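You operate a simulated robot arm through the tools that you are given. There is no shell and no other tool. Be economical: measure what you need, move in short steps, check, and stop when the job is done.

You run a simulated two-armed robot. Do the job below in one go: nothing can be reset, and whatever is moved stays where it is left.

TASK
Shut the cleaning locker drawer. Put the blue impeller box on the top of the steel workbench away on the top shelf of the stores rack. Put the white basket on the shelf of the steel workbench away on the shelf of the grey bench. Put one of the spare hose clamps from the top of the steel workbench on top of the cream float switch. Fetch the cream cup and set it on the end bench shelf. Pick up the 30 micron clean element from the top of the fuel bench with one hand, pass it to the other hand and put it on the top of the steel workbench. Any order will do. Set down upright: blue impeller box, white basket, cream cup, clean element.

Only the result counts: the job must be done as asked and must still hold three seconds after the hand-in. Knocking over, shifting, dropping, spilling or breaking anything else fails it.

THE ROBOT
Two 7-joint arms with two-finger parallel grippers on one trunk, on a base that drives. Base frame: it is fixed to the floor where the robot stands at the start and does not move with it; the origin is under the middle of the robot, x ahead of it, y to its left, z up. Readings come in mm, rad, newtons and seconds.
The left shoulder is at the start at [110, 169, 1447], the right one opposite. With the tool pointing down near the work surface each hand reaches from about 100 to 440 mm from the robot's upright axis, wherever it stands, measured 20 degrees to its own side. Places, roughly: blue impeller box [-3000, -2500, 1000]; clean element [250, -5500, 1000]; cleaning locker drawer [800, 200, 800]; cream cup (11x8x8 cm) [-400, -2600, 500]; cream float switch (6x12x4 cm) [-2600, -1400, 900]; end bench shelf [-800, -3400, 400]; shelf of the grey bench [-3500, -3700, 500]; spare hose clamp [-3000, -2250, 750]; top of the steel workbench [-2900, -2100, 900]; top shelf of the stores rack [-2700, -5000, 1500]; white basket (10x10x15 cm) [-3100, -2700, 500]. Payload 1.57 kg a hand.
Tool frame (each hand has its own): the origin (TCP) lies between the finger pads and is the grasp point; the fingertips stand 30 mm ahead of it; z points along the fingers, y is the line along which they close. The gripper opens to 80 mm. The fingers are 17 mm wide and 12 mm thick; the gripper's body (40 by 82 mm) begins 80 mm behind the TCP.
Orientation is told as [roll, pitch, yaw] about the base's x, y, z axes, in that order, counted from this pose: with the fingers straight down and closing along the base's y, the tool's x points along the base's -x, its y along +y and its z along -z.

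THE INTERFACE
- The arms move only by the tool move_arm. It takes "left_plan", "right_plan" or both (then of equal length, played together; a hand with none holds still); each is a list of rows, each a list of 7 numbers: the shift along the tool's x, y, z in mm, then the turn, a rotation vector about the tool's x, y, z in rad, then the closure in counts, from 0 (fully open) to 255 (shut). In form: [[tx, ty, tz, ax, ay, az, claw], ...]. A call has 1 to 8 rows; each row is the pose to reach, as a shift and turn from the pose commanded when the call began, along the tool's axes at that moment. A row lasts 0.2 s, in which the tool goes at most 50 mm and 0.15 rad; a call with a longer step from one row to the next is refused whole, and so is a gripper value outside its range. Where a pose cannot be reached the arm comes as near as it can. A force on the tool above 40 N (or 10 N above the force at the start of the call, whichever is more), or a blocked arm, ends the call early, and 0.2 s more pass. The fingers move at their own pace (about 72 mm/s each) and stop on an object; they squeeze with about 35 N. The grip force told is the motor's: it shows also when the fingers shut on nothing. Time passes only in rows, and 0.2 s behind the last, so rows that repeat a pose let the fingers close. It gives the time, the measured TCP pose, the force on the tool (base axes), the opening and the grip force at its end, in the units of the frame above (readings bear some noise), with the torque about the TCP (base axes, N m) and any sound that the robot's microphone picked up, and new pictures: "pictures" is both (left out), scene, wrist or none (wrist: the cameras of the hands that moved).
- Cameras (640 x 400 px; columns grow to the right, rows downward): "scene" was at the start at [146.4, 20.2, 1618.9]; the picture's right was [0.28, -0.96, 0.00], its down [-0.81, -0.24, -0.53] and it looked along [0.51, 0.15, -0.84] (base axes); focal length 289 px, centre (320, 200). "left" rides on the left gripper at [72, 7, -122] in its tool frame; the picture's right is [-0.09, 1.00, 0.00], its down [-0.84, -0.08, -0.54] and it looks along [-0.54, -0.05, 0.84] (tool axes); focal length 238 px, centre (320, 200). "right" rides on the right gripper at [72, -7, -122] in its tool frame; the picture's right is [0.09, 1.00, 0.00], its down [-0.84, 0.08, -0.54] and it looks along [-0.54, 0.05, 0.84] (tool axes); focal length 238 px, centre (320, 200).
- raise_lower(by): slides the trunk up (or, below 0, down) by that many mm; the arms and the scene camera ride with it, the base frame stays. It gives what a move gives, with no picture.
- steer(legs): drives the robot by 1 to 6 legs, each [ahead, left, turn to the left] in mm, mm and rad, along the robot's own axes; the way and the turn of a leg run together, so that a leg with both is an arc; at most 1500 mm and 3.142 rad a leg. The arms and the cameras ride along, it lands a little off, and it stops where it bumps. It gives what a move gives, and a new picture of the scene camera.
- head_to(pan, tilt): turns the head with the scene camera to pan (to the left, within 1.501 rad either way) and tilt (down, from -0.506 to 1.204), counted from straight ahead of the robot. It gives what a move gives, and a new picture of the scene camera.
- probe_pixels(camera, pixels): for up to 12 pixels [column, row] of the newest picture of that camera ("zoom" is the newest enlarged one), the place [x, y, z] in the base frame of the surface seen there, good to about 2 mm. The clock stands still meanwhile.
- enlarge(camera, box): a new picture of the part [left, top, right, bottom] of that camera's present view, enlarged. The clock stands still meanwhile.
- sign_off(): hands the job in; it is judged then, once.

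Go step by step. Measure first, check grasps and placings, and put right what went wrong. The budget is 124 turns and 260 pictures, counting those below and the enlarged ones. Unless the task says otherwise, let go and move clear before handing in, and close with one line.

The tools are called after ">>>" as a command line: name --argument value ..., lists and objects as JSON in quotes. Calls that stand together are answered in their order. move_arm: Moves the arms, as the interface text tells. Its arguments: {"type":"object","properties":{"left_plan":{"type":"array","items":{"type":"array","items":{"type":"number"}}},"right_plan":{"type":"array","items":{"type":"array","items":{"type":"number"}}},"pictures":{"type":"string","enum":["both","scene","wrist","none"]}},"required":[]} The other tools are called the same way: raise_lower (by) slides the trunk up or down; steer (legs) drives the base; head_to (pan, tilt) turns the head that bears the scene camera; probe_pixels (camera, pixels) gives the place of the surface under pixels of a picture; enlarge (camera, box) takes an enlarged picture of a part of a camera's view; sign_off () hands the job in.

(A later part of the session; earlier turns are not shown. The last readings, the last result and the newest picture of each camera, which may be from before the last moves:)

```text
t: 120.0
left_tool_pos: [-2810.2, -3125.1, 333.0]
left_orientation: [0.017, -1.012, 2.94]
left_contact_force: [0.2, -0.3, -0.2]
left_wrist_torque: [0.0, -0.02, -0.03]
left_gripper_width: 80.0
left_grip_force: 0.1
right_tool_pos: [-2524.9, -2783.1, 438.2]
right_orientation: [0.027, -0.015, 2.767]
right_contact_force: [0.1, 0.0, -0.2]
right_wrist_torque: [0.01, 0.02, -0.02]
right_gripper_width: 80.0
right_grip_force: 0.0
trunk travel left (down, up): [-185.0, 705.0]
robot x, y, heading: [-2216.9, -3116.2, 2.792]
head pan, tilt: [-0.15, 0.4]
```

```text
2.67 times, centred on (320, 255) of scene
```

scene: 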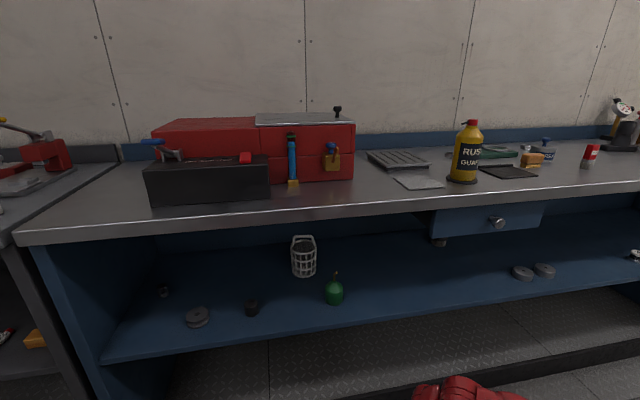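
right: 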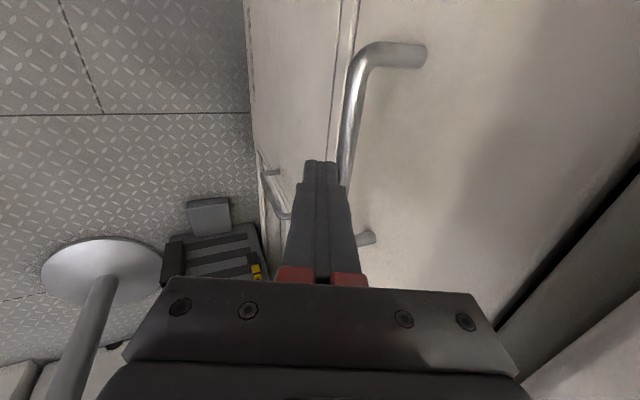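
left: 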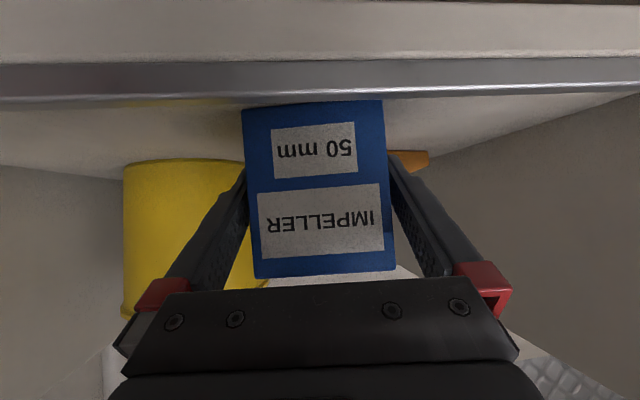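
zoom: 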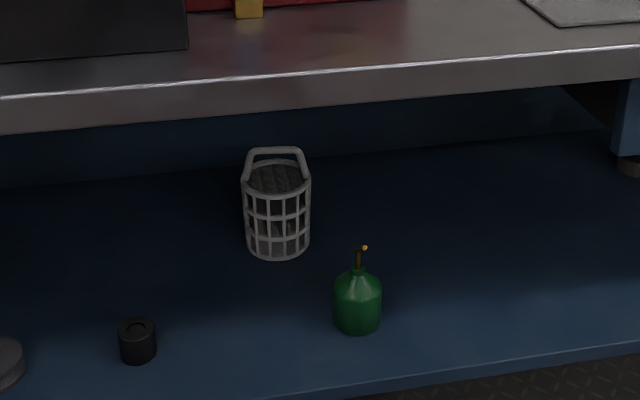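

>>> raise_lower --by 60

>>> probe_pixels --camera "zoom" --pixels '[[278, 151], [255, 153], [298, 153], [247, 175], [308, 178], [277, 196], [277, 250], [244, 200], [310, 200], [320, 100], [275, 258], [358, 290]]'

>>> enlarge --camera "scene" --box '[270, 220, 340, 290]'

```text
t: 121.0
left_tool_pos: [-2807.4, -3126.4, 362.3]
left_orientation: [0.006, -0.999, 2.952]
left_contact_force: [0.2, -0.7, -0.2]
left_wrist_torque: [0.0, -0.03, 0.02]
left_gripper_width: 80.2
left_grip_force: 0.0
right_tool_pos: [-2527.1, -2784.1, 472.6]
right_orientation: [0.023, -0.011, 2.768]
right_contact_force: [-0.2, -0.7, -0.3]
right_wrist_torque: [0.02, -0.03, 0.01]
right_gripper_width: 79.7
right_grip_force: 0.0
trunk travel left (down, up): [-245.0, 645.0]
robot x, y, heading: [-2214.2, -3121.2, 2.788]
head pan, tilt: [-0.15, 0.4]
```

```text
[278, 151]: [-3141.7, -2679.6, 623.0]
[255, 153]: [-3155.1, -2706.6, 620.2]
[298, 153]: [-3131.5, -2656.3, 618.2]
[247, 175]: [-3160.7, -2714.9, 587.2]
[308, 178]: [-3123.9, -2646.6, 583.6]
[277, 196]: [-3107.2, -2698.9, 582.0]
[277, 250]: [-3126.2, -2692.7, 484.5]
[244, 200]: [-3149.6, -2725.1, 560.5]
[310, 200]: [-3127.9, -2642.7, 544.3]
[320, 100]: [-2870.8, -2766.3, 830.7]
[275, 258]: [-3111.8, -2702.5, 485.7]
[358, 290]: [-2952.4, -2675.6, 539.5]
```

```text
5.71 times, centred on (305, 255) of scene
```

zoom: 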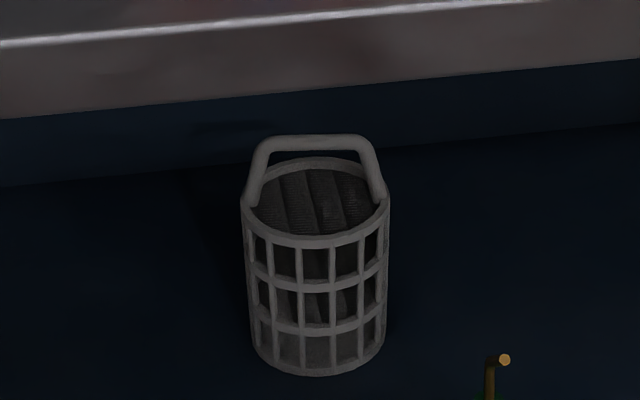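

The basket's bail bar is at (-3142,-2681), z about 619, with its rim at z 585, so I'll grip the bar with the hand rolled 90 degrees. I'll back up and begin posing the left arm.

>>> steer --legs '[[-200, 0, 0.03]]'

>>> move_arm --left_plan '[[-44.5, 0, 10, 0, -0.04, 0, 0], [-89, 0, 20, 0, -0.08, 0, 0], [-133.5, 0, 30, 0, -0.12, 0, 0], [-178, 0, 40, 0, -0.16, 0, 0], [-222.5, 0, 50, 0, -0.2, 0, 0], [-267, 0, 60, 0, -0.24, 0, 0], [-311.5, 0, 70, 0, -0.28, 0, 0], [-356, 0, 79.6, 0, -0.32, 0, 0]]' --pictures "none"

>>> move_arm --left_plan '[[0, 0, 0, 0, 0, 0.14, 0], [0, 0, 0, 0, 0, 0.28, 0], [0, 0, 0, 0, 0, 0.42, 0], [0, 0, 0, 0, 0, 0.56, 0], [0, 0, 0, 0, 0, 0.7, 0], [0, 0, 0, 0, 0, 0.84, 0], [0, 0, 0, 0, 0, 0.98, 0]]' --pictures "both"

```text
t: 122.6
left_tool_pos: [-2615.5, -3209.2, 363.8]
left_orientation: [0.005, -1.001, 2.975]
left_contact_force: [-0.2, -0.8, -0.5]
left_wrist_torque: [-0.02, 0.04, -0.05]
left_gripper_width: 80.0
left_grip_force: 0.1
right_tool_pos: [-2343.2, -2859.9, 474.2]
right_orientation: [0.022, -0.009, 2.793]
right_contact_force: [0.1, -0.6, -0.2]
right_wrist_torque: [0.01, 0.0, -0.01]
right_gripper_width: 79.9
right_grip_force: 0.1
trunk travel left (down, up): [-245.0, 645.0]
robot x, y, heading: [-2021.2, -3191.4, 2.815]
head pan, tilt: [-0.15, 0.4]
```

scene: 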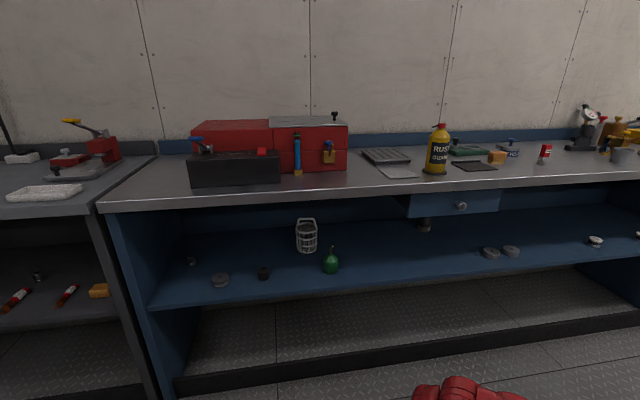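

```text
t: 124.4
left_tool_pos: [-2871.5, -3167.9, 620.4]
left_orientation: [0.014, -1.321, 2.97]
left_contact_force: [0.1, 0.4, 0.0]
left_wrist_torque: [0.0, -0.05, -0.04]
left_gripper_width: 80.0
left_grip_force: 0.1
right_tool_pos: [-2342.5, -2861.2, 475.5]
right_orientation: [0.023, -0.011, 2.795]
right_contact_force: [0.8, 0.0, 1.0]
right_wrist_torque: [-0.02, 0.01, 0.02]
right_gripper_width: 80.0
right_grip_force: 0.1
trunk travel left (down, up): [-245.0, 645.0]
robot x, y, heading: [-2020.8, -3190.7, 2.814]
head pan, tilt: [-0.15, 0.4]
```

```text
t: 126.0
left_tool_pos: [-2871.5, -3167.5, 620.9]
left_orientation: [1.275, -0.563, 1.575]
left_contact_force: [-0.3, 0.0, -0.2]
left_wrist_torque: [0.0, 0.05, 0.0]
left_gripper_width: 80.1
left_grip_force: 0.1
right_tool_pos: [-2344.0, -2860.8, 473.6]
right_orientation: [0.021, -0.01, 2.793]
right_contact_force: [0.5, -0.2, -0.1]
right_wrist_torque: [0.01, -0.03, 0.01]
right_gripper_width: 79.7
right_grip_force: 0.0
trunk travel left (down, up): [-245.0, 645.0]
robot x, y, heading: [-2020.2, -3189.4, 2.81]
head pan, tilt: [-0.15, 0.4]
```

scene: 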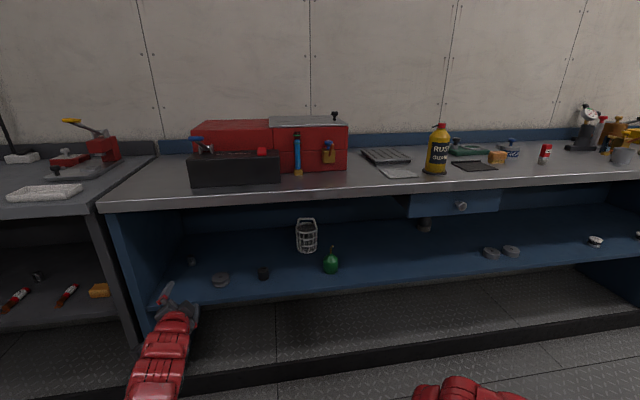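
left: 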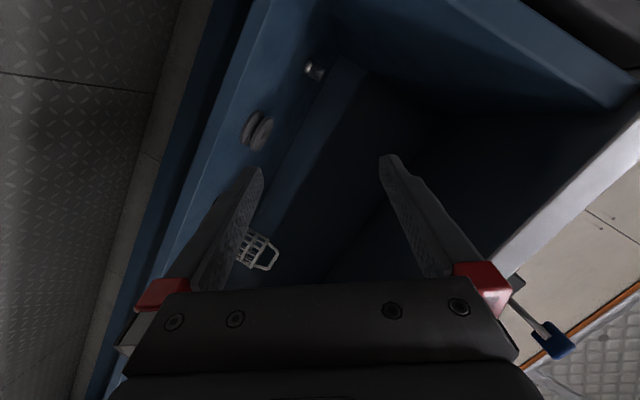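

>>> move_arm --left_plan '[[0, 0, 0, 0, 0, 0.14, 60], [0, 0, 0, 0, 0, 0.28, 120], [0, 0, 0, 0, 0, 0.42, 170], [0, 0, 0, 0, 0, 0.56, 170], [0, 0, 0, 0, 0, 0.59, 170]]' --pictures "none"

>>> move_arm --left_plan '[[0, 0, 0, 0, -0.14, 0, 170], [0, 0, 0, 0, -0.28, 0, 170], [0, 0, 0, 0, -0.28, 0, 170]]' --pictures "wrist"

```text
t: 127.2
left_tool_pos: [-2871.6, -3166.9, 620.8]
left_orientation: [1.322, 0.002, 1.41]
left_contact_force: [0.4, -0.3, -0.7]
left_wrist_torque: [0.05, 0.01, -0.04]
left_gripper_width: 26.8
left_grip_force: 0.0
right_tool_pos: [-2343.3, -2860.5, 475.0]
right_orientation: [0.022, -0.01, 2.794]
right_contact_force: [-0.7, 0.7, 0.0]
right_wrist_torque: [0.01, -0.02, -0.02]
right_gripper_width: 80.1
right_grip_force: 0.0
trunk travel left (down, up): [-245.0, 645.0]
robot x, y, heading: [-2023.1, -3190.7, 2.815]
head pan, tilt: [-0.15, 0.4]
```

```text
t: 128.0
left_tool_pos: [-2871.3, -3166.8, 620.1]
left_orientation: [1.331, -0.066, 1.138]
left_contact_force: [-0.6, -0.1, -0.3]
left_wrist_torque: [-0.01, 0.03, 0.0]
left_gripper_width: 26.6
left_grip_force: 0.0
right_tool_pos: [-2342.7, -2861.1, 473.3]
right_orientation: [0.023, -0.012, 2.794]
right_contact_force: [-0.2, -0.1, 0.0]
right_wrist_torque: [-0.03, -0.01, 0.02]
right_gripper_width: 80.0
right_grip_force: 0.0
trunk travel left (down, up): [-245.0, 645.0]
robot x, y, heading: [-2022.3, -3188.6, 2.818]
head pan, tilt: [-0.15, 0.4]
```

left: 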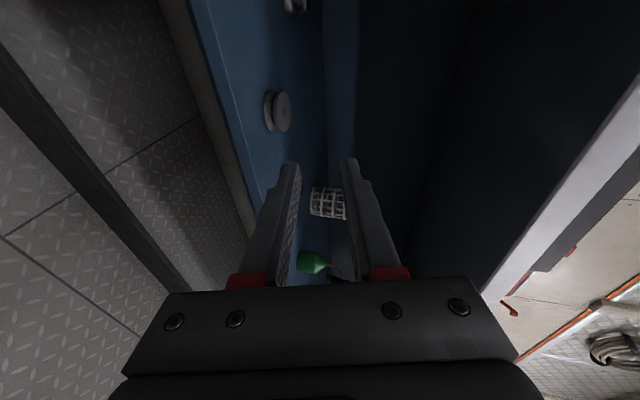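

>>> steer --legs '[[0, -356, 0], [244, 0, 0]]'

>>> enlarge --camera "left" --box '[0, 0, 640, 400]'

```text
t: 131.7
left_tool_pos: [-2984.3, -2755.8, 621.2]
left_orientation: [1.33, -0.066, 1.144]
left_contact_force: [-0.6, -1.0, 0.4]
left_wrist_torque: [0.01, -0.01, 0.01]
left_gripper_width: 26.8
left_grip_force: 0.0
right_tool_pos: [-2455.5, -2447.2, 474.5]
right_orientation: [0.024, -0.012, 2.798]
right_contact_force: [-0.3, 0.1, -0.1]
right_wrist_torque: [-0.03, 0.01, 0.01]
right_gripper_width: 79.9
right_grip_force: 0.2
trunk travel left (down, up): [-245.0, 645.0]
robot x, y, heading: [-2132.3, -2776.6, 2.82]
head pan, tilt: [-0.15, 0.4]
```

scene: 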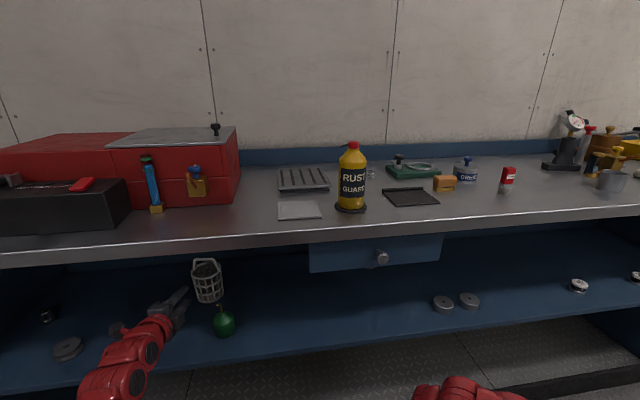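

```text
1.00 times, centred on (320, 200) of left (not enlarged: the box is as wide or as high as the picture)
```

zoom: 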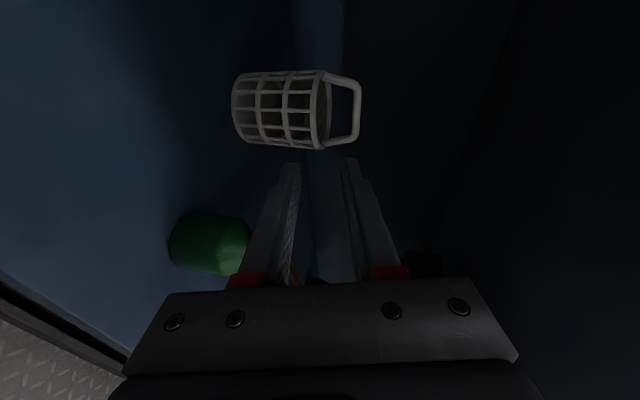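

>>> probe_pixels --camera "zoom" --pixels '[[356, 105], [357, 120], [355, 92], [352, 135], [340, 141], [338, 80], [325, 110], [210, 215], [323, 145], [327, 75]]'

```text
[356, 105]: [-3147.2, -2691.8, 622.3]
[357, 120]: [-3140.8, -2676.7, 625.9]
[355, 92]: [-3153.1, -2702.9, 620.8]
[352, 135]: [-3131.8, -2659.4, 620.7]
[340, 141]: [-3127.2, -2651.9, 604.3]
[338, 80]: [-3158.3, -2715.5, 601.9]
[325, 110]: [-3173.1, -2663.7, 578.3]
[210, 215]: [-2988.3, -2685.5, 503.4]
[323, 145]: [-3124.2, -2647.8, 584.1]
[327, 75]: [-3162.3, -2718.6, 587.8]
```

The bar centre is at (-3143,-2682,621), straight ahead 175 mm. I'll narrow the gap to 22 mm and slide the fingers over and under it.

>>> move_arm --left_plan '[[1.5, 2, 0, 0, 0, 0, 185], [1.5, 12, 42, 0, 0, 0, 185], [1.5, 22, 84, 0, 0, 0, 185], [1.5, 28, 108, 0, 0, 0, 185]]' --pictures "wrist"

```text
t: 132.7
left_tool_pos: [-3086.0, -2709.1, 625.7]
left_orientation: [1.332, -0.063, 1.14]
left_contact_force: [0.2, -0.5, 0.2]
left_wrist_torque: [-0.04, -0.03, 0.02]
left_gripper_width: 22.3
left_grip_force: 0.0
right_tool_pos: [-2455.7, -2447.4, 474.2]
right_orientation: [0.022, -0.011, 2.796]
right_contact_force: [0.8, 0.0, 0.4]
right_wrist_torque: [-0.01, -0.01, 0.0]
right_gripper_width: 79.8
right_grip_force: 0.0
trunk travel left (down, up): [-245.0, 645.0]
robot x, y, heading: [-2126.2, -2775.6, 2.818]
head pan, tilt: [-0.15, 0.4]
```

left: 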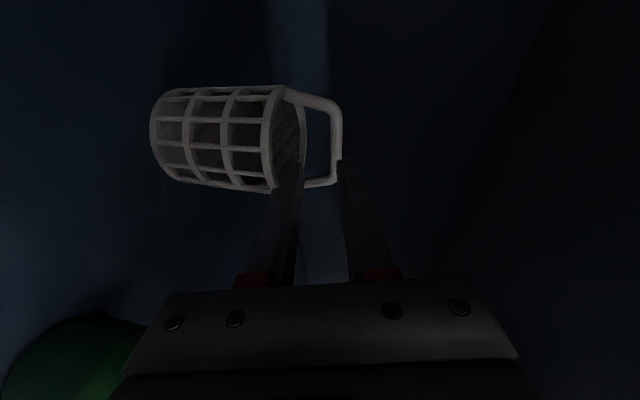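

>>> move_arm --left_plan '[[-1, 6, 29, 0, 0, 0, 185], [-1, 12.3, 58.7, 0, 0, 0, 185], [-1, 12.3, 58.7, 0, 0, 0, 185]]' --pictures "wrist"

```text
t: 133.5
left_tool_pos: [-3109.5, -2694.7, 626.9]
left_orientation: [1.327, -0.067, 1.145]
left_contact_force: [-0.6, -0.6, 1.1]
left_wrist_torque: [-0.01, 0.02, -0.02]
left_gripper_width: 22.0
left_grip_force: 0.0
left hand out of reach, approached as far as the arm can: row 1, 2, 3
right_tool_pos: [-2455.4, -2447.8, 475.0]
right_orientation: [0.023, -0.01, 2.799]
right_contact_force: [0.1, -0.7, 0.2]
right_wrist_torque: [-0.03, 0.01, 0.05]
right_gripper_width: 80.1
right_grip_force: 0.1
trunk travel left (down, up): [-245.0, 645.0]
robot x, y, heading: [-2133.8, -2775.1, 2.814]
head pan, tilt: [-0.15, 0.4]
```

left: 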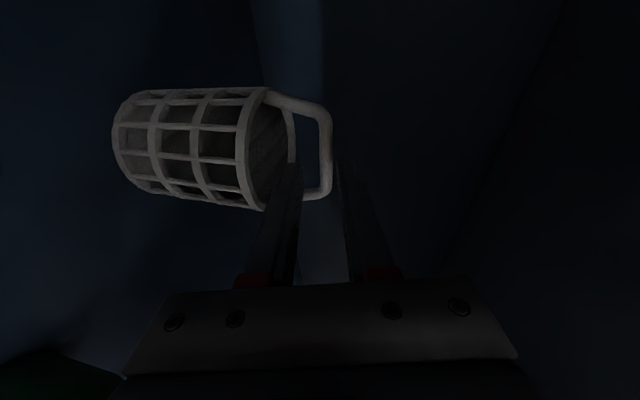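

>>> raise_lower --by -4

>>> steer --legs '[[34, 0, 0]]'

>>> move_arm --left_plan '[[0, 0, 0, 0, 0, 0, 185]]' --pictures "wrist"

```text
t: 134.0
left_tool_pos: [-3108.3, -2695.0, 624.3]
left_orientation: [1.331, -0.064, 1.144]
left_contact_force: [-0.2, 0.8, 0.3]
left_wrist_torque: [0.02, 0.02, 0.02]
left_gripper_width: 21.9
left_grip_force: 0.2
right_tool_pos: [-2455.5, -2447.4, 469.1]
right_orientation: [0.023, -0.011, 2.797]
right_contact_force: [0.5, -0.6, -0.5]
right_wrist_torque: [0.02, -0.05, -0.04]
right_gripper_width: 80.1
right_grip_force: 0.0
trunk travel left (down, up): [-241.0, 649.0]
robot x, y, heading: [-2134.4, -2772.8, 2.818]
head pan, tilt: [-0.15, 0.4]
```

```text
t: 134.9
left_tool_pos: [-3141.3, -2682.5, 623.5]
left_orientation: [1.327, -0.064, 1.144]
left_contact_force: [-1.1, -0.4, 0.3]
left_wrist_torque: [-0.02, 0.02, 0.01]
left_gripper_width: 22.0
left_grip_force: 0.0
right_tool_pos: [-2489.2, -2436.7, 470.5]
right_orientation: [0.024, -0.01, 2.797]
right_contact_force: [-0.4, 0.4, -1.4]
right_wrist_torque: [0.03, -0.05, -0.01]
right_gripper_width: 79.9
right_grip_force: 0.0
trunk travel left (down, up): [-241.0, 649.0]
robot x, y, heading: [-2163.2, -2763.8, 2.817]
head pan, tilt: [-0.15, 0.4]
```

scene: 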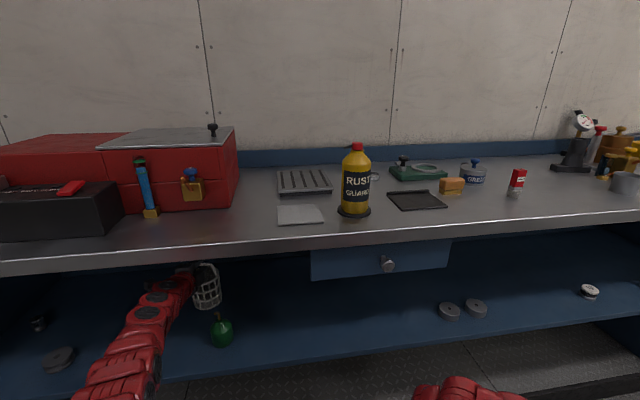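

```text
t: 135.3
left_tool_pos: [-3140.9, -2683.3, 623.8]
left_orientation: [1.329, -0.066, 1.143]
left_contact_force: [0.5, -0.8, -0.1]
left_wrist_torque: [0.0, 0.0, 0.02]
left_gripper_width: 21.9
left_grip_force: 0.1
right_tool_pos: [-2487.8, -2437.3, 469.7]
right_orientation: [0.025, -0.011, 2.796]
right_contact_force: [-0.4, 0.7, 0.1]
right_wrist_torque: [0.02, 0.0, 0.01]
right_gripper_width: 79.8
right_grip_force: 0.0
trunk travel left (down, up): [-241.0, 649.0]
robot x, y, heading: [-2167.2, -2762.0, 2.815]
head pan, tilt: [-0.15, 0.4]
```

left: 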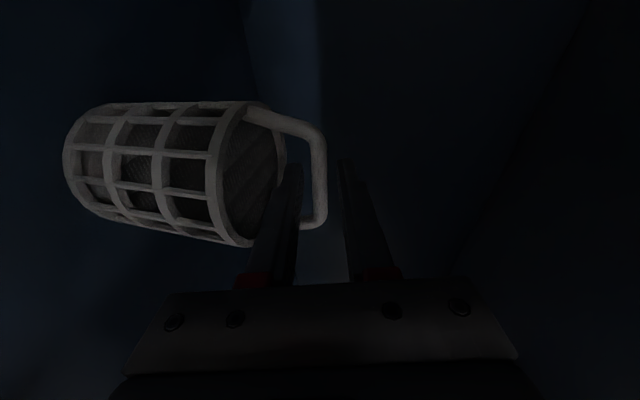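

>>> move_arm --left_plan '[[0, 0, 0, 0, 0, 0, 215], [0, 0, 0, 0, 0, 0, 255], [0, 0, 0, 0, 0, 0, 255]]' --pictures "wrist"

>>> raise_lower --by 15

>>> enlarge --camera "scene" --box '[120, 230, 300, 370]'

```text
t: 136.1
left_tool_pos: [-3140.4, -2684.5, 625.0]
left_orientation: [1.331, -0.065, 1.142]
left_contact_force: [-0.4, -1.4, 2.9]
left_wrist_torque: [-0.36, 0.21, 0.03]
left_gripper_width: 9.1
left_grip_force: 27.2
right_tool_pos: [-2489.5, -2437.0, 470.6]
right_orientation: [0.023, -0.01, 2.797]
right_contact_force: [-0.2, 0.2, -0.1]
right_wrist_torque: [0.03, 0.01, -0.04]
right_gripper_width: 80.1
right_grip_force: 0.1
trunk travel left (down, up): [-241.0, 649.0]
robot x, y, heading: [-2164.2, -2762.7, 2.821]
head pan, tilt: [-0.15, 0.4]
```

left: 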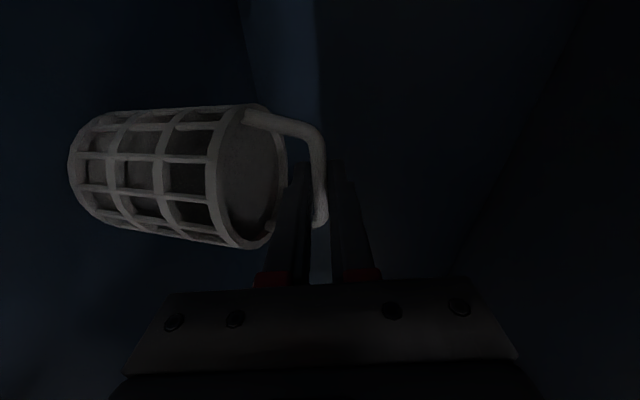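

```text
t: 136.7
left_tool_pos: [-3140.3, -2683.1, 638.6]
left_orientation: [1.328, -0.065, 1.142]
left_contact_force: [0.3, 0.3, -1.3]
left_wrist_torque: [0.02, 0.0, 0.01]
left_gripper_width: 9.2
left_grip_force: 27.6
right_tool_pos: [-2488.6, -2437.1, 484.8]
right_orientation: [0.021, -0.012, 2.797]
right_contact_force: [-0.6, -0.9, -1.2]
right_wrist_torque: [0.01, -0.01, 0.01]
right_gripper_width: 79.7
right_grip_force: 0.0
trunk travel left (down, up): [-256.0, 634.0]
robot x, y, heading: [-2163.1, -2764.3, 2.814]
head pan, tilt: [-0.15, 0.4]
```

```text
2.86 times, centred on (210, 300) of scene
```

zoom: 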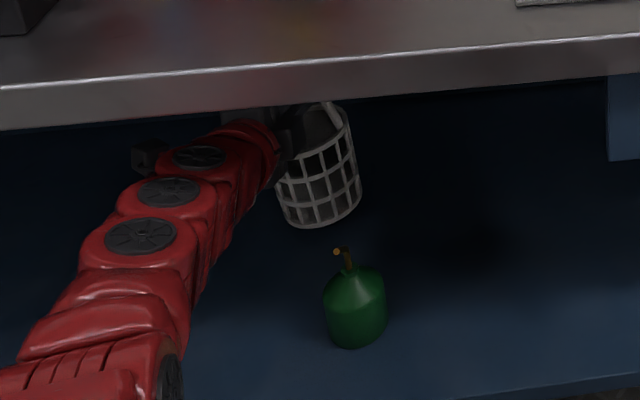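

The basket is lifted by its bail (9 mm bar, 27 N). The oil can is in front and to the right, so I'll shift left 55 mm before backing out.

>>> raise_lower --by 20

>>> steer --legs '[[0, 55, 0], [-600, 0, 0]]'

>>> enlarge --camera "left" --box '[0, 0, 640, 400]'

```text
t: 137.4
left_tool_pos: [-3141.2, -2684.2, 659.7]
left_orientation: [1.328, -0.068, 1.142]
left_contact_force: [0.0, -0.3, -1.8]
left_wrist_torque: [0.02, -0.01, -0.02]
left_gripper_width: 9.1
left_grip_force: 27.5
right_tool_pos: [-2488.9, -2437.6, 504.6]
right_orientation: [0.022, -0.01, 2.797]
right_contact_force: [-0.2, -0.1, -0.2]
right_wrist_torque: [0.0, -0.02, -0.03]
right_gripper_width: 80.1
right_grip_force: 0.1
trunk travel left (down, up): [-276.0, 614.0]
robot x, y, heading: [-2166.2, -2765.7, 2.814]
head pan, tilt: [-0.15, 0.4]
```

```text
t: 140.4
left_tool_pos: [-2791.5, -2876.1, 660.7]
left_orientation: [1.329, -0.064, 1.156]
left_contact_force: [0.0, 0.1, -1.5]
left_wrist_torque: [0.02, 0.01, -0.02]
left_gripper_width: 8.9
left_grip_force: 27.5
right_tool_pos: [-2141.0, -2619.3, 506.2]
right_orientation: [0.023, -0.011, 2.806]
right_contact_force: [-1.3, 0.3, 0.2]
right_wrist_torque: [0.0, 0.02, 0.02]
right_gripper_width: 79.9
right_grip_force: 0.1
trunk travel left (down, up): [-276.0, 614.0]
robot x, y, heading: [-1812.2, -2946.1, 2.832]
head pan, tilt: [-0.15, 0.4]
stopped in leg 2: the robot was blocked; the commanded pose is now the measured one
```

scene: 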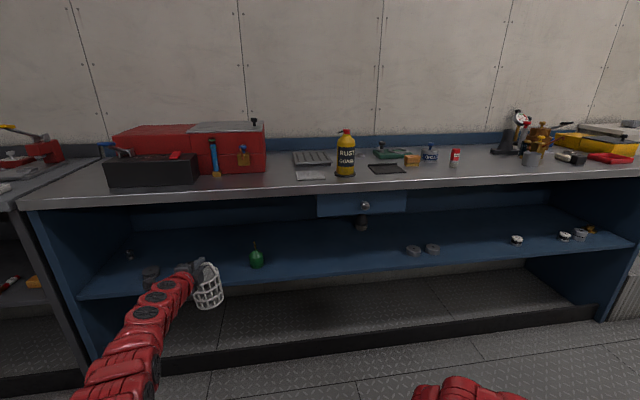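

```text
1.00 times, centred on (320, 200) of left (not enlarged: the box is as wide or as high as the picture)
```

zoom: 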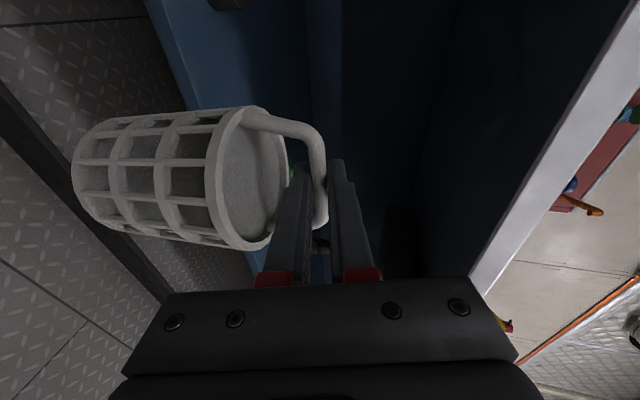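

The basket is out and hangs steadily; the base touched something behind. I'll move ahead slightly, then left towards the grey bench.

>>> steer --legs '[[40, 0, -0.016], [0, 900, 0]]'

>>> head_to --pan 0.2 --tilt 0.45

```text
t: 145.7
left_tool_pos: [-3115.3, -3721.6, 661.2]
left_orientation: [1.331, -0.064, 1.158]
left_contact_force: [-0.1, 0.4, -0.8]
left_wrist_torque: [0.0, 0.0, -0.01]
left_gripper_width: 8.9
left_grip_force: 27.4
right_tool_pos: [-2463.9, -3464.1, 504.2]
right_orientation: [0.024, -0.011, 2.808]
right_contact_force: [-0.8, -0.4, 1.0]
right_wrist_torque: [0.0, 0.08, -0.02]
right_gripper_width: 80.1
right_grip_force: 0.0
trunk travel left (down, up): [-276.0, 614.0]
robot x, y, heading: [-2136.3, -3784.8, 2.832]
head pan, tilt: [-0.15, 0.4]
```

scene: 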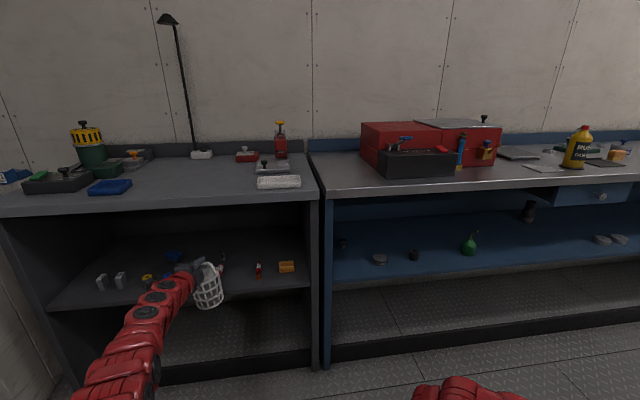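

```text
t: 146.5
left_tool_pos: [-3115.1, -3720.5, 661.1]
left_orientation: [1.328, -0.064, 1.16]
left_contact_force: [0.8, 0.4, -1.0]
left_wrist_torque: [0.03, -0.02, -0.01]
left_gripper_width: 9.0
left_grip_force: 27.7
right_tool_pos: [-2463.4, -3464.5, 505.7]
right_orientation: [0.023, -0.01, 2.808]
right_contact_force: [-0.3, -0.1, -0.3]
right_wrist_torque: [-0.02, 0.02, 0.04]
right_gripper_width: 80.3
right_grip_force: 0.1
trunk travel left (down, up): [-276.0, 614.0]
robot x, y, heading: [-2135.3, -3790.2, 2.828]
head pan, tilt: [0.201, 0.45]
```

scene: 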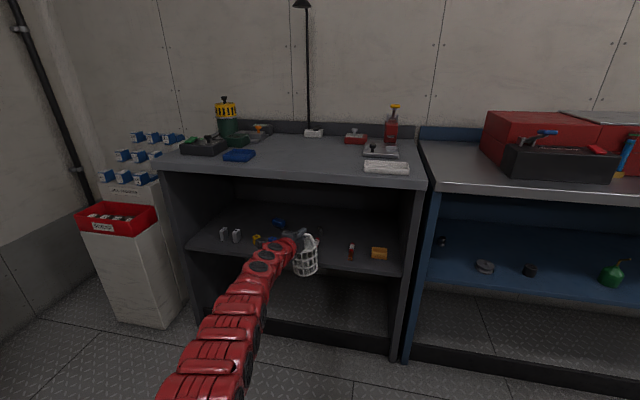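

>>> enlarge --camera "scene" --box '[180, 160, 430, 320]'

>>> probe_pixels --camera "scene" --pixels '[[350, 252], [378, 253], [370, 225], [330, 225], [278, 224], [236, 236], [257, 240], [190, 245], [405, 272], [300, 180], [395, 210], [390, 235]]'

```text
2.50 times, centred on (305, 240) of scene
```

zoom: 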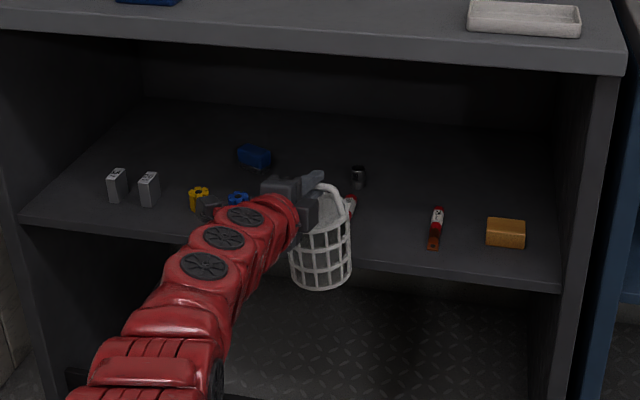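

```text
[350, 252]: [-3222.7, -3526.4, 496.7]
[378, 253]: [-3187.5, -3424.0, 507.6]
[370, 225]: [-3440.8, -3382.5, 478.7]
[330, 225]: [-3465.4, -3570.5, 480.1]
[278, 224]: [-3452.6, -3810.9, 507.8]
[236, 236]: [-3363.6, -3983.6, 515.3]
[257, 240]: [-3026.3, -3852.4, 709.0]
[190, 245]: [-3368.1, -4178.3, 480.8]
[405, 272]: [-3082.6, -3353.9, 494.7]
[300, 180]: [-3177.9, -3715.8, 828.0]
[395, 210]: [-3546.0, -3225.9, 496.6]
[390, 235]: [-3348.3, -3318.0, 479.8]
```

>>> probe_pixels --camera "zoom" --pixels '[[506, 225], [500, 240], [438, 212], [433, 246], [440, 206], [358, 172], [350, 200], [400, 55], [400, 45], [570, 70], [480, 170], [555, 190]]'

```text
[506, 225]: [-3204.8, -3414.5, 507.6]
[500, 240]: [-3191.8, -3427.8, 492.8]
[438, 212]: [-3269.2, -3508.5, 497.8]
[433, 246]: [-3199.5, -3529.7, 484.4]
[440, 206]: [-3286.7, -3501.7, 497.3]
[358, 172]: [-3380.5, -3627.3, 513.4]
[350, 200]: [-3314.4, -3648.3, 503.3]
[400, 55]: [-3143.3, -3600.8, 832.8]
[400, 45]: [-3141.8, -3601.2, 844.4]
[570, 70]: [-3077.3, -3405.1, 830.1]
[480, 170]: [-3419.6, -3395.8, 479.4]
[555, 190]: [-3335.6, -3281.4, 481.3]
```

The grey bench shelf is at z 480 with a clear spot around (-3360,-3428) behind the orange block and red brush. I'll go right, then in.

>>> raise_lower --by 11

>>> steer --legs '[[-25, -204, 0], [200, 0, 0]]'

>>> enlarge --camera "left" --box '[0, 0, 640, 400]'

```text
t: 147.1
left_tool_pos: [-3115.0, -3720.5, 672.1]
left_orientation: [1.33, -0.065, 1.157]
left_contact_force: [0.5, 0.1, -0.9]
left_wrist_torque: [-0.01, -0.02, -0.02]
left_gripper_width: 8.8
left_grip_force: 27.9
right_tool_pos: [-2464.1, -3463.8, 516.1]
right_orientation: [0.022, -0.01, 2.807]
right_contact_force: [0.5, -0.5, 0.5]
right_wrist_torque: [0.0, 0.04, -0.01]
right_gripper_width: 80.3
right_grip_force: 0.2
trunk travel left (down, up): [-287.0, 603.0]
robot x, y, heading: [-2140.1, -3787.2, 2.824]
head pan, tilt: [0.201, 0.45]
```

```text
t: 149.9
left_tool_pos: [-3219.9, -3470.0, 670.2]
left_orientation: [1.328, -0.065, 1.159]
left_contact_force: [0.2, -0.7, -1.2]
left_wrist_torque: [0.0, -0.01, -0.01]
left_gripper_width: 8.9
left_grip_force: 27.5
right_tool_pos: [-2568.0, -3212.1, 516.0]
right_orientation: [0.023, -0.011, 2.81]
right_contact_force: [0.5, 0.3, 0.1]
right_wrist_torque: [-0.01, -0.03, 0.01]
right_gripper_width: 80.0
right_grip_force: 0.1
trunk travel left (down, up): [-287.0, 603.0]
robot x, y, heading: [-2240.2, -3534.7, 2.828]
head pan, tilt: [0.201, 0.45]
```

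scene: 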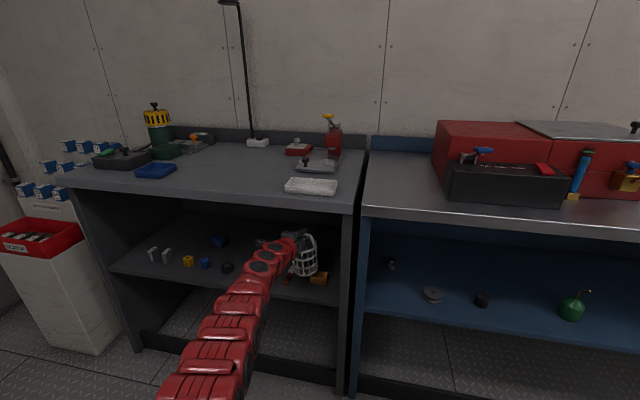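

```text
1.00 times, centred on (320, 200) of left (not enlarged: the box is as wide or as high as the picture)
```

zoom: 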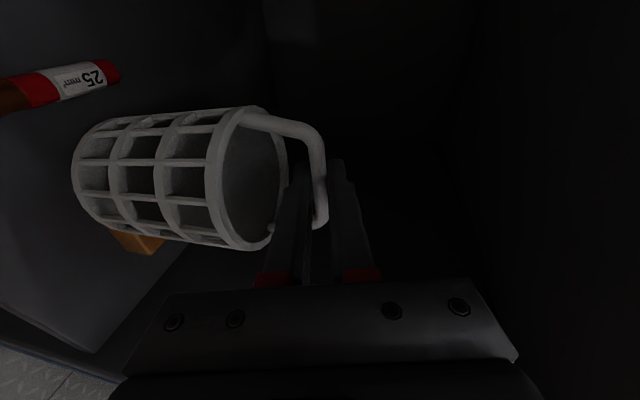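

>>> steer --legs '[[147, 2, 0]]'

>>> raise_lower --by -28

>>> enlarge --camera "left" --box '[0, 0, 640, 400]'

```text
t: 151.3
left_tool_pos: [-3359.4, -3426.5, 669.9]
left_orientation: [1.33, -0.064, 1.159]
left_contact_force: [0.1, 0.2, -1.1]
left_wrist_torque: [0.01, 0.01, 0.03]
left_gripper_width: 8.8
left_grip_force: 27.1
right_tool_pos: [-2709.1, -3167.9, 515.1]
right_orientation: [0.023, -0.011, 2.808]
right_contact_force: [0.9, -0.5, -0.7]
right_wrist_torque: [-0.02, -0.01, -0.01]
right_gripper_width: 79.9
right_grip_force: 0.0
trunk travel left (down, up): [-287.0, 603.0]
robot x, y, heading: [-2381.5, -3491.0, 2.828]
head pan, tilt: [0.201, 0.45]
```

scene: 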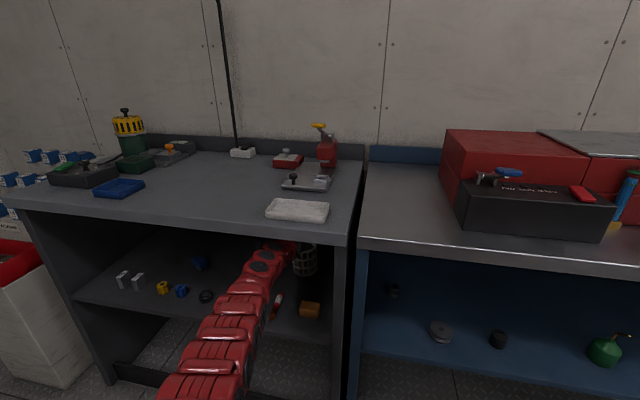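

```text
t: 152.0
left_tool_pos: [-3360.2, -3426.6, 644.6]
left_orientation: [1.328, -0.065, 1.158]
left_contact_force: [0.2, 0.5, -0.3]
left_wrist_torque: [-0.02, 0.0, 0.02]
left_gripper_width: 8.8
left_grip_force: 27.8
right_tool_pos: [-2709.8, -3167.4, 487.7]
right_orientation: [0.023, -0.01, 2.81]
right_contact_force: [-0.1, 0.8, 0.2]
right_wrist_torque: [0.02, -0.03, -0.01]
right_gripper_width: 79.8
right_grip_force: 0.1
trunk travel left (down, up): [-259.0, 631.0]
robot x, y, heading: [-2380.9, -3492.4, 2.831]
head pan, tilt: [0.201, 0.45]
```

```text
1.00 times, centred on (320, 200) of left (not enlarged: the box is as wide or as high as the picture)
```

zoom: 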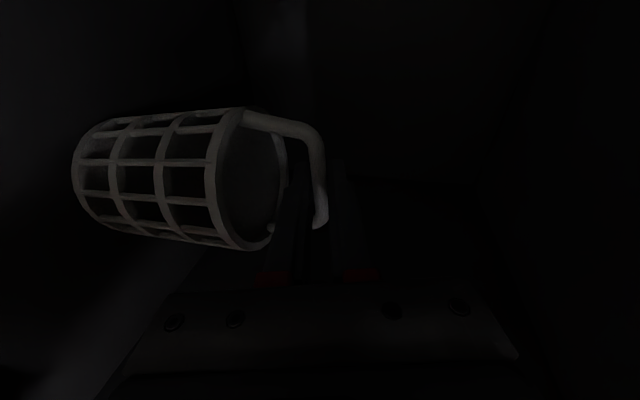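

>>> raise_lower --by -18

>>> raise_lower --by -4

```text
t: 152.7
left_tool_pos: [-3358.7, -3427.0, 626.3]
left_orientation: [1.332, -0.064, 1.158]
left_contact_force: [0.7, 0.7, 2.7]
left_wrist_torque: [0.02, 0.01, 0.01]
left_gripper_width: 9.0
left_grip_force: 27.3
right_tool_pos: [-2709.1, -3168.2, 469.9]
right_orientation: [0.023, -0.011, 2.808]
right_contact_force: [-0.6, 0.9, 0.9]
right_wrist_torque: [0.02, 0.0, 0.0]
right_gripper_width: 79.8
right_grip_force: 0.0
trunk travel left (down, up): [-241.0, 649.0]
robot x, y, heading: [-2384.9, -3493.3, 2.83]
head pan, tilt: [0.201, 0.45]
```

```text
t: 153.2
left_tool_pos: [-3358.7, -3425.0, 625.1]
left_orientation: [1.337, -0.063, 1.158]
left_contact_force: [0.4, 2.2, 15.4]
left_wrist_torque: [-0.09, 0.22, -0.02]
left_gripper_width: 8.9
left_grip_force: 27.8
right_tool_pos: [-2707.0, -3167.9, 466.6]
right_orientation: [0.024, -0.011, 2.808]
right_contact_force: [-0.1, 0.6, -0.4]
right_wrist_torque: [-0.03, -0.04, -0.04]
right_gripper_width: 80.1
right_grip_force: 0.1
trunk travel left (down, up): [-237.0, 653.0]
robot x, y, heading: [-2382.2, -3491.8, 2.834]
head pan, tilt: [0.201, 0.45]
```

>>> raise_lower --by 2.5

>>> move_arm --left_plan '[[0, 0, 0, 0, 0, 0, 215], [0, 0, 0, 0, 0, 0, 187], [0, 0, 0, 0, 0, 0, 187]]' --pictures "wrist"

```text
t: 153.7
left_tool_pos: [-3358.4, -3426.0, 626.2]
left_orientation: [1.332, -0.066, 1.158]
left_contact_force: [1.1, 2.5, 11.8]
left_wrist_torque: [-0.04, 0.1, -0.01]
left_gripper_width: 8.9
left_grip_force: 27.7
right_tool_pos: [-2708.8, -3169.0, 469.9]
right_orientation: [0.025, -0.012, 2.808]
right_contact_force: [0.2, -1.4, -0.2]
right_wrist_torque: [0.03, 0.0, 0.0]
right_gripper_width: 80.0
right_grip_force: 0.0
trunk travel left (down, up): [-240.0, 650.0]
robot x, y, heading: [-2381.2, -3491.3, 2.828]
head pan, tilt: [0.201, 0.45]
```

```text
t: 154.5
left_tool_pos: [-3358.8, -3426.2, 623.2]
left_orientation: [1.331, -0.065, 1.158]
left_contact_force: [0.4, -0.6, -0.3]
left_wrist_torque: [0.02, 0.07, -0.06]
left_gripper_width: 21.7
left_grip_force: 0.0
right_tool_pos: [-2708.6, -3168.5, 468.6]
right_orientation: [0.022, -0.011, 2.809]
right_contact_force: [-0.3, 0.0, 0.2]
right_wrist_torque: [0.02, 0.0, 0.01]
right_gripper_width: 80.0
right_grip_force: 0.0
trunk travel left (down, up): [-240.0, 650.0]
robot x, y, heading: [-2380.9, -3490.3, 2.826]
head pan, tilt: [0.201, 0.45]
```

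left: 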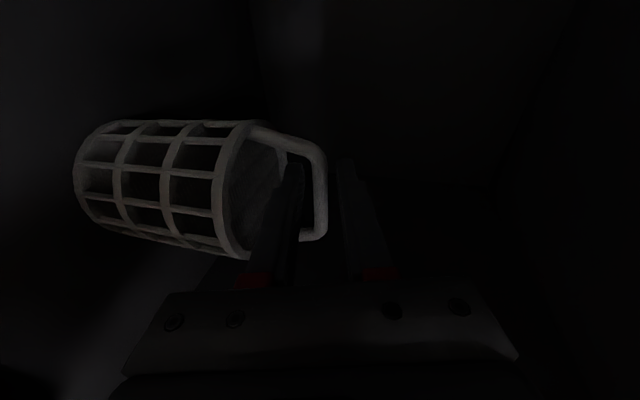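

>>> steer --legs '[[-60, 0, 0], [-320, 0, 0]]'

>>> enlarge --camera "scene" --box '[180, 140, 450, 320]'

```text
t: 157.2
left_tool_pos: [-3004.5, -3537.9, 624.9]
left_orientation: [1.33, -0.063, 1.156]
left_contact_force: [-0.1, 0.5, -0.2]
left_wrist_torque: [0.0, -0.03, 0.01]
left_gripper_width: 21.2
left_grip_force: 0.0
right_tool_pos: [-2353.4, -3281.9, 467.8]
right_orientation: [0.022, -0.011, 2.806]
right_contact_force: [-0.3, 0.1, 0.8]
right_wrist_torque: [-0.02, 0.02, 0.0]
right_gripper_width: 80.1
right_grip_force: 0.1
trunk travel left (down, up): [-240.0, 650.0]
robot x, y, heading: [-2026.4, -3603.9, 2.83]
head pan, tilt: [0.201, 0.45]
```

scene: 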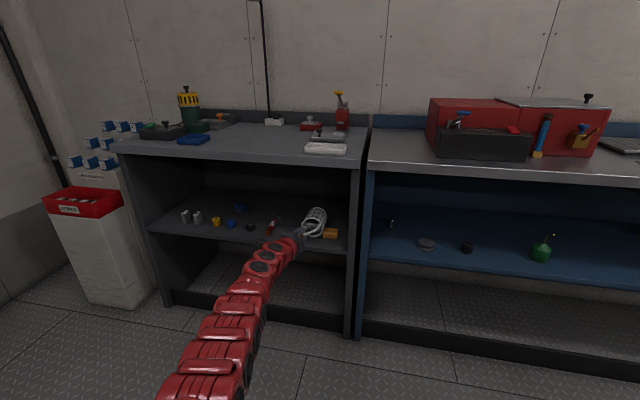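

```text
2.22 times, centred on (315, 230) of scene
```

zoom: 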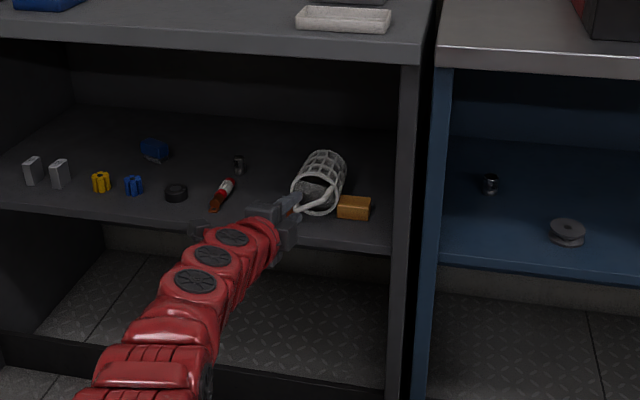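

The basket has been pulled over: it lies on its side with its mouth towards me (zoom px 320,185), so the fingers must have caught the bail. I'll look closely before moving anything.

>>> enlarge --camera "left" --box '[0, 0, 640, 400]'

>>> enlarge --camera "scene" --box '[250, 190, 350, 260]'

>>> probe_pixels --camera "scene" --pixels '[[332, 233], [278, 215], [268, 231], [317, 210], [313, 225], [322, 236], [305, 232]]'

```text
1.00 times, centred on (320, 200) of left (not enlarged: the box is as wide or as high as the picture)
```

zoom: 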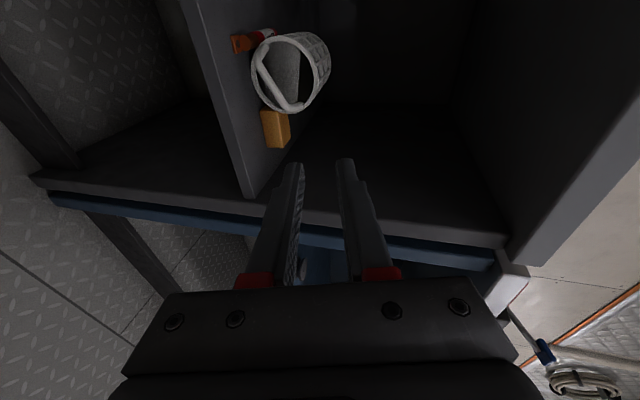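

```text
5.71 times, centred on (300, 225) of scene
```

zoom: 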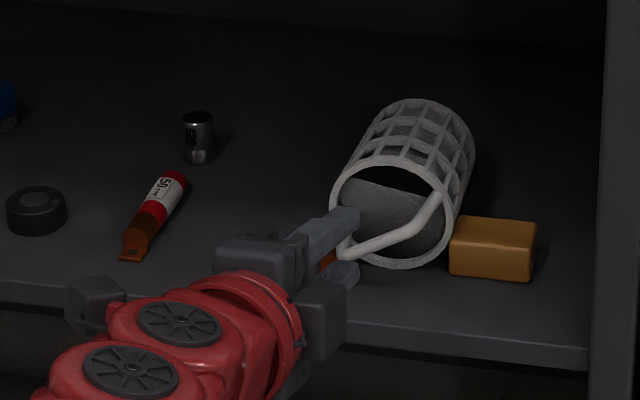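

```text
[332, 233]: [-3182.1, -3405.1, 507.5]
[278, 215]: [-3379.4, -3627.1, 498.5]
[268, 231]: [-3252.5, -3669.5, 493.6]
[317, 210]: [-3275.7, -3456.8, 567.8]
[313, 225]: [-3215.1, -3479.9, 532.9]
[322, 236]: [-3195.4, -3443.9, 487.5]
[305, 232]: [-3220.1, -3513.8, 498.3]
```

>>> probe_pixels --camera "zoom" --pixels '[[400, 240], [370, 248], [436, 205], [345, 252], [350, 165], [385, 262], [440, 185], [400, 160], [430, 103], [470, 135], [490, 240], [458, 270]]'

>>> enlarge --camera "left" --box '[210, 0, 370, 160]'

```text
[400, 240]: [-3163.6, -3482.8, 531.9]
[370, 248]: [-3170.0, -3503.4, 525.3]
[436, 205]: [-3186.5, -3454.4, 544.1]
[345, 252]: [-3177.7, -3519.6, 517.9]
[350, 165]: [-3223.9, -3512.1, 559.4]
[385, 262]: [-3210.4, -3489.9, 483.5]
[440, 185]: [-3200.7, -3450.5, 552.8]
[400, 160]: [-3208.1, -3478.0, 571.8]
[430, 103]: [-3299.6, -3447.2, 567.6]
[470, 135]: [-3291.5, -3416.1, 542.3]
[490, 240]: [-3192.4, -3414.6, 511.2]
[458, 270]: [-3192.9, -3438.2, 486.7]
```

```text
2.50 times, centred on (290, 80) of left
```

zoom: 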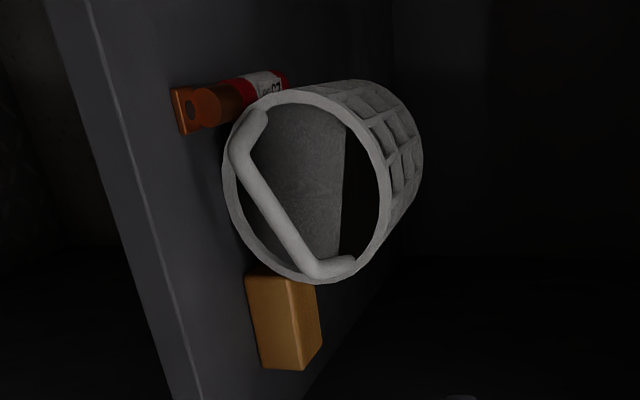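

The basket lies with its bail bar centre near (-3169,-3487,528), sloping up to the right by about 26 degrees, and its neighbours look unmoved. I'll level the hand and roll it to match the bar, then regrasp.

>>> move_arm --left_plan '[[0, 0, -30, -0.12, 0, 0, 150], [0, 0, -60, -0.24, 0, 0, 150], [0, 0, -60, -0.24, 0, 0, 150]]' --pictures "none"

>>> move_arm --left_plan '[[0, -25, 0, 0, 0, -0.11, 150], [0, -50, 0, 0, 0, -0.22, 150], [0, -75, 0, 0, 0, -0.33, 150], [0, -97, 0, 0, 0, -0.45, 150], [0, -97, 0, 0, 0, -0.45, 150]]' --pictures "both"

```text
t: 158.0
left_tool_pos: [-2952.0, -3563.4, 640.6]
left_orientation: [1.573, -0.064, 1.157]
left_contact_force: [0.0, 0.0, -0.4]
left_wrist_torque: [-0.03, -0.01, -0.04]
left_gripper_width: 32.7
left_grip_force: 0.0
right_tool_pos: [-2353.7, -3282.6, 468.6]
right_orientation: [0.022, -0.01, 2.806]
right_contact_force: [0.1, -0.1, 0.5]
right_wrist_torque: [-0.01, 0.02, 0.01]
right_gripper_width: 80.2
right_grip_force: 0.1
trunk travel left (down, up): [-240.0, 650.0]
robot x, y, heading: [-2028.0, -3608.3, 2.827]
head pan, tilt: [0.201, 0.45]
```

```text
t: 159.2
left_tool_pos: [-2948.1, -3559.2, 552.9]
left_orientation: [1.571, -0.516, 1.157]
left_contact_force: [0.1, 0.1, -0.4]
left_wrist_torque: [-0.01, -0.04, 0.02]
left_gripper_width: 33.1
left_grip_force: 0.1
left hand out of reach, approached as far as the arm can: row 4, 5
right_tool_pos: [-2352.4, -3282.5, 468.4]
right_orientation: [0.023, -0.01, 2.806]
right_contact_force: [0.8, -0.5, -0.2]
right_wrist_torque: [-0.01, -0.02, 0.01]
right_gripper_width: 80.0
right_grip_force: 0.2
trunk travel left (down, up): [-240.0, 650.0]
robot x, y, heading: [-2027.5, -3608.1, 2.83]
head pan, tilt: [0.201, 0.45]
```

scene: 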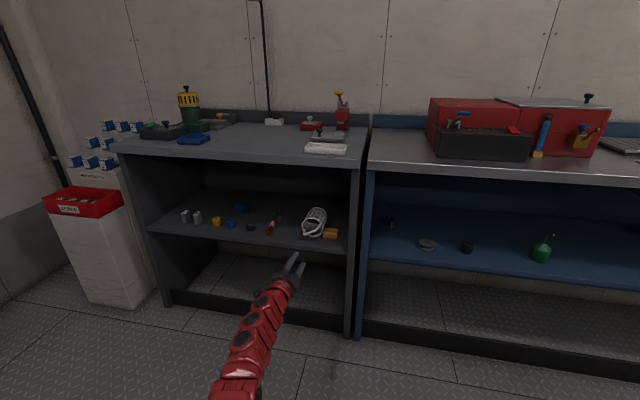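
left: 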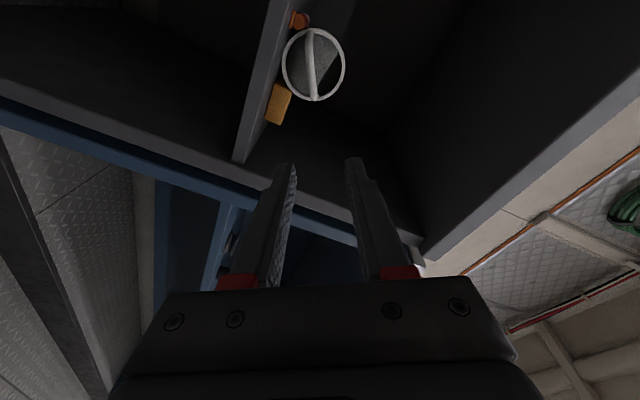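

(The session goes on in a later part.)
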